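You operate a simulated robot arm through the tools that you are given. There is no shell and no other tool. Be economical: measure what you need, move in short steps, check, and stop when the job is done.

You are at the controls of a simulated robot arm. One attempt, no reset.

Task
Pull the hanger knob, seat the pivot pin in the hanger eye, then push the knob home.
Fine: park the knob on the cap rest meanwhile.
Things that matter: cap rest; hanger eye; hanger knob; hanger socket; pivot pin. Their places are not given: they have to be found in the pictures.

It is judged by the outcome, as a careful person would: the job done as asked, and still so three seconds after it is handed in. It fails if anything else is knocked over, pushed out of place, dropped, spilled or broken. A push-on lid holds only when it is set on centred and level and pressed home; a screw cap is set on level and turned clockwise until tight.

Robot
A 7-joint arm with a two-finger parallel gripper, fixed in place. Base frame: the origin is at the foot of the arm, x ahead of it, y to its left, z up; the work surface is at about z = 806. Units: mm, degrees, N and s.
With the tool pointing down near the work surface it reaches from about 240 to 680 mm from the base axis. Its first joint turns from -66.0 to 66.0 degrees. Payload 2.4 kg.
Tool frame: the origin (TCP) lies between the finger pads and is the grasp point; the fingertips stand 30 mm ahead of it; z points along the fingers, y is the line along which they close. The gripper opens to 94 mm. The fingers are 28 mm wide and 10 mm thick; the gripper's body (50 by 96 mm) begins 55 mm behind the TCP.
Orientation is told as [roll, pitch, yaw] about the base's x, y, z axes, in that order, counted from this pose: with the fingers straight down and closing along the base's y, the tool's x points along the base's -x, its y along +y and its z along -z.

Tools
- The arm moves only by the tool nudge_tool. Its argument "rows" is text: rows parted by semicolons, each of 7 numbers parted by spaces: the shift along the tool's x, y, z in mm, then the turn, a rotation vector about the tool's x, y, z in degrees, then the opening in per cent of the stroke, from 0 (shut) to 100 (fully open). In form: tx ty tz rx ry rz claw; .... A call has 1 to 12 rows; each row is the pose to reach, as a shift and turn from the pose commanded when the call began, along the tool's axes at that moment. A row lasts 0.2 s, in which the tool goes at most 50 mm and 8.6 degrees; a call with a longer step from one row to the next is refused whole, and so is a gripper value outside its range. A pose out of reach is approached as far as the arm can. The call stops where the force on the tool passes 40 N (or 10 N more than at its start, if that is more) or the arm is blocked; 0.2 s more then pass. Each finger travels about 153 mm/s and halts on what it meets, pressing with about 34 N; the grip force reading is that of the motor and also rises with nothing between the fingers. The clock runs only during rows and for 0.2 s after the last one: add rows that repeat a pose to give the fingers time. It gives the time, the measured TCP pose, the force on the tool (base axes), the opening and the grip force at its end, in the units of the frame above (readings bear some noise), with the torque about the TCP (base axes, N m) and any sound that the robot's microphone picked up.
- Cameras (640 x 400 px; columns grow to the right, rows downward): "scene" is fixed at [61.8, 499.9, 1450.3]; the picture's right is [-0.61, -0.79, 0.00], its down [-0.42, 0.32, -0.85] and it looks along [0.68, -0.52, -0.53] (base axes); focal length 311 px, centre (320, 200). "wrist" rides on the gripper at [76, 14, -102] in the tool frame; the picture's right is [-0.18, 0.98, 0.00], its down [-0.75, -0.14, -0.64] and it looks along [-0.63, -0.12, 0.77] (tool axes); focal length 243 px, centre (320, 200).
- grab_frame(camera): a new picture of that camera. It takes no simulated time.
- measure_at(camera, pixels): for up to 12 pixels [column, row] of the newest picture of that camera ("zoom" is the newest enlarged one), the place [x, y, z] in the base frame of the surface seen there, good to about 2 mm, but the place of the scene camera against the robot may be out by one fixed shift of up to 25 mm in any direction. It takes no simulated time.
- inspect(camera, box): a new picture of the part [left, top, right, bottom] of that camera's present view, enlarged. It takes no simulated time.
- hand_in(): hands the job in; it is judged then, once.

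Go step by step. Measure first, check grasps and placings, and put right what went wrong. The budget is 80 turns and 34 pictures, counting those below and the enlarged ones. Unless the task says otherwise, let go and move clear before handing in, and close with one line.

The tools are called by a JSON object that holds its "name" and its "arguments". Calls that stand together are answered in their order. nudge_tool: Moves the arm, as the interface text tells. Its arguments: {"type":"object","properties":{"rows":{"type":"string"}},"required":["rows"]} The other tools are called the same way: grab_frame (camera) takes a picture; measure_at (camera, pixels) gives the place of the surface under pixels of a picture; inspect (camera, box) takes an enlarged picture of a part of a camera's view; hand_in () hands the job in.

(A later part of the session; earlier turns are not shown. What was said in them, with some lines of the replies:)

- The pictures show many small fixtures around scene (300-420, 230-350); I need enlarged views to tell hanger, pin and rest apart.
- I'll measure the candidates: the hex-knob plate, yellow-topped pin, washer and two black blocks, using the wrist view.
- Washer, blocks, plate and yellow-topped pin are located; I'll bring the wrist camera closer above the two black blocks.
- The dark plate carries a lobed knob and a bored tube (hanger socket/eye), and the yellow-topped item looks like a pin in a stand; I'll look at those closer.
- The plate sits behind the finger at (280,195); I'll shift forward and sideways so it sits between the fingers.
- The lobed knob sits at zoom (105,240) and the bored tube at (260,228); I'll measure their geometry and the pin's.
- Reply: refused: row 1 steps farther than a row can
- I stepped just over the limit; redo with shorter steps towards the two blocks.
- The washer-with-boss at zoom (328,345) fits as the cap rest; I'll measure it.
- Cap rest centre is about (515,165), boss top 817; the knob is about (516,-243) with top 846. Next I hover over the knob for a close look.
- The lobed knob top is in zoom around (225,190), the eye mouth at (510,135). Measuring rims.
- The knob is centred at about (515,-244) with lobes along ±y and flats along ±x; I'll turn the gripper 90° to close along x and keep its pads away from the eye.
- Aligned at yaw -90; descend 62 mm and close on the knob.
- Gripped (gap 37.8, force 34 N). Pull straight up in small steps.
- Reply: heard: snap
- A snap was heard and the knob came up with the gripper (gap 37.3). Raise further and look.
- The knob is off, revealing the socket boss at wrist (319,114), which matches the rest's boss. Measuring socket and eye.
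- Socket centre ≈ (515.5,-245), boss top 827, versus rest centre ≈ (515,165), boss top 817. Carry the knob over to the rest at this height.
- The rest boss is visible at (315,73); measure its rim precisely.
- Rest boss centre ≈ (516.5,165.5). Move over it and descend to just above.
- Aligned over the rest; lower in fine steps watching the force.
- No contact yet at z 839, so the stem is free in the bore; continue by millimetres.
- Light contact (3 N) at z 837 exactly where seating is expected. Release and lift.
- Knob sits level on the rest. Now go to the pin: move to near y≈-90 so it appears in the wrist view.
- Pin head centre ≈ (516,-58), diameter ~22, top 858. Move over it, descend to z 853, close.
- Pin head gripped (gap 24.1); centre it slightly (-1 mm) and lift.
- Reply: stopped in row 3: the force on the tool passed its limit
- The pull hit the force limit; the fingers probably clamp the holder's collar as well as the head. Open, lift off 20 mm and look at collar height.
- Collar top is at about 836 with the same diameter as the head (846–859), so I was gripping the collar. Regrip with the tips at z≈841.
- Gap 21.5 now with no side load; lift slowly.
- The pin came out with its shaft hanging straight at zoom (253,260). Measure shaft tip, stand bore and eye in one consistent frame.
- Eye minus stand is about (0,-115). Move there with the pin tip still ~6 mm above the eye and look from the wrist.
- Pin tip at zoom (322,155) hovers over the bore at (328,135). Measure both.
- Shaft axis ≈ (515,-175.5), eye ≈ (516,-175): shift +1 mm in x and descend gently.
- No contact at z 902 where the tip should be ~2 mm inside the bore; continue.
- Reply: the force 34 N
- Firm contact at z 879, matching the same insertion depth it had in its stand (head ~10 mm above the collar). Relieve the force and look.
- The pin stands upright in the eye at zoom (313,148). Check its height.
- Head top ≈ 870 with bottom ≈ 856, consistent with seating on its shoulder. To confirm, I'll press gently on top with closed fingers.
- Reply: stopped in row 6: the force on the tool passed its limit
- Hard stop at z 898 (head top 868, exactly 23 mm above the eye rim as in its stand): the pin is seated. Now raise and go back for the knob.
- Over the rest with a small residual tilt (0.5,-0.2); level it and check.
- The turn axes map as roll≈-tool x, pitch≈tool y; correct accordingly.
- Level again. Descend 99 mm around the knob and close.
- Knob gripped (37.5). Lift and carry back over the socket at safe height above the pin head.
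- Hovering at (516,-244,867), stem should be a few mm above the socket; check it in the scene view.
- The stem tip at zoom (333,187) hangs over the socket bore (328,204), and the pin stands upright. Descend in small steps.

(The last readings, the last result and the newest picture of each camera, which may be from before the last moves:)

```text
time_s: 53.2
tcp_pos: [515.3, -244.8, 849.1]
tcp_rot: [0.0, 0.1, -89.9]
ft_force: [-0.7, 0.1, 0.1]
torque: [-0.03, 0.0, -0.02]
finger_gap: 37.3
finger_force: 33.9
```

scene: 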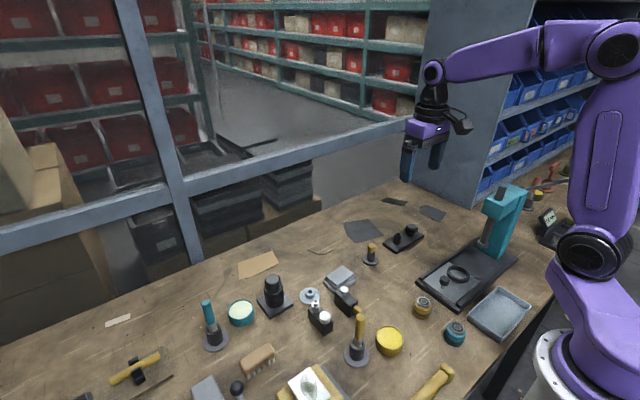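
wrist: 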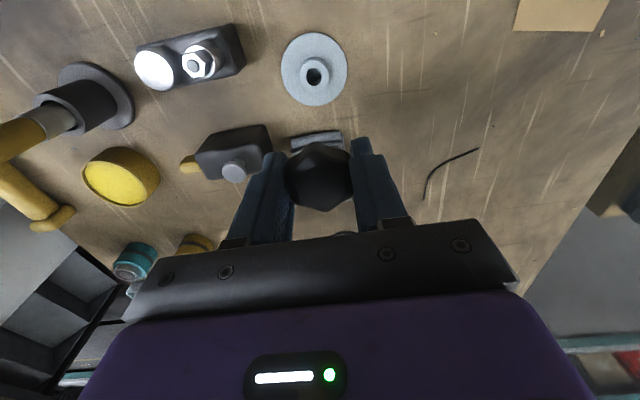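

Free down to 849; now push home toward 846 in fine steps.

{"name": "nudge_tool", "arguments": {"rows": "0 0 1 0 0 0 10;0 0 2 0 0 0 10;0 0 3 0 0 0 10;0 0 4 0 0 0 10;0 0 5 0 0 0 10;0 0 5 0 0 0 10"}}

```text
time_s: 54.6
tcp_pos: [514.5, -245.5, 847.2]
tcp_rot: [0.1, 0.0, -89.9]
ft_force: [-9.5, 3.6, 21.8]
torque: [0.06, 0.17, 0.02]
finger_gap: 37.6
finger_force: 33.8
heard: snap
```

Snap heard at z 847, the seated height. Press a little more to confirm the stop.

{"name": "nudge_tool", "arguments": {"rows": "0 -1.5 1 0 0 0 10;0 -1.5 2 0 0 0 10;0 -1.5 3 0 0 0 10"}}

```text
time_s: 55.2
tcp_pos: [514.7, -243.3, 845.7]
tcp_rot: [0.1, 0.0, -90.0]
ft_force: [-4.3, 3.4, 9.0]
torque: [0.01, 0.09, 0.0]
finger_gap: 37.5
finger_force: 33.9
stopped in row 2: the force on the tool passed its limit (the readings are from after the stop); the commanded pose is now the measured one
```

Hard stop, >40 N: the knob is home. Release and rise clear, then check.

{"name": "nudge_tool", "arguments": {"rows": "0 0 -0.5 0 0 0 45;0 0 -0.5 0 0 0 60;0 0 -0.5 0 0 0 75;0 0 -0.5 0 0 0 75;0 0 -15 0 0 0 75;0 0 -50 0 0 0 75;0 0 -95 0 0 0 75;0 0 -140 0 0 0 75;0 0 -140 0 0 0 75"}}

{"name": "inspect", "arguments": {"camera": "scene", "box": [350, 200, 450, 275]}}

```text
time_s: 57.2
tcp_pos: [513.7, -244.5, 987.6]
tcp_rot: [0.2, -0.2, -90.0]
ft_force: [0.8, -0.5, -0.2]
torque: [0.0, -0.01, 0.02]
finger_gap: 70.6
finger_force: 0.1
```

```text
5.33 times, centred on (400, 238) of scene
```

zoom: 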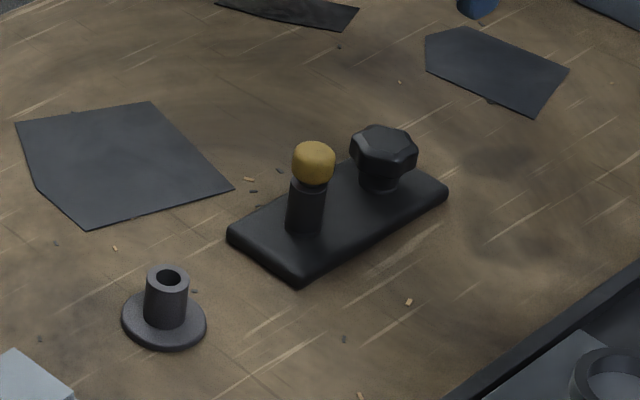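

The pin stands upright in the eye and the knob sits level on its socket; verify knob height.

{"name": "measure_at", "arguments": {"camera": "zoom", "pixels": [[383, 138], [365, 138], [402, 138], [384, 130], [384, 147], [313, 150]]}}

```text
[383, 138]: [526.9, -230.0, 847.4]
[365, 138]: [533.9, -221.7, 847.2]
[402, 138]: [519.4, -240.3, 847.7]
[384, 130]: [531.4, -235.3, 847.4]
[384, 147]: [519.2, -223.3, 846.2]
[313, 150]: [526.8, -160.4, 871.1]
```

The knob top is level at z≈847, its original height of 846–847, and the pin is in place, so I'm handing in.

{"name": "hand_in", "arguments": {}}

```text
The job is handed in.
```

The job is done and handed in: the pivot pin is seated in the hanger eye, the knob is pushed home (it snapped in and is back at its original height), and the gripper is open and clear.
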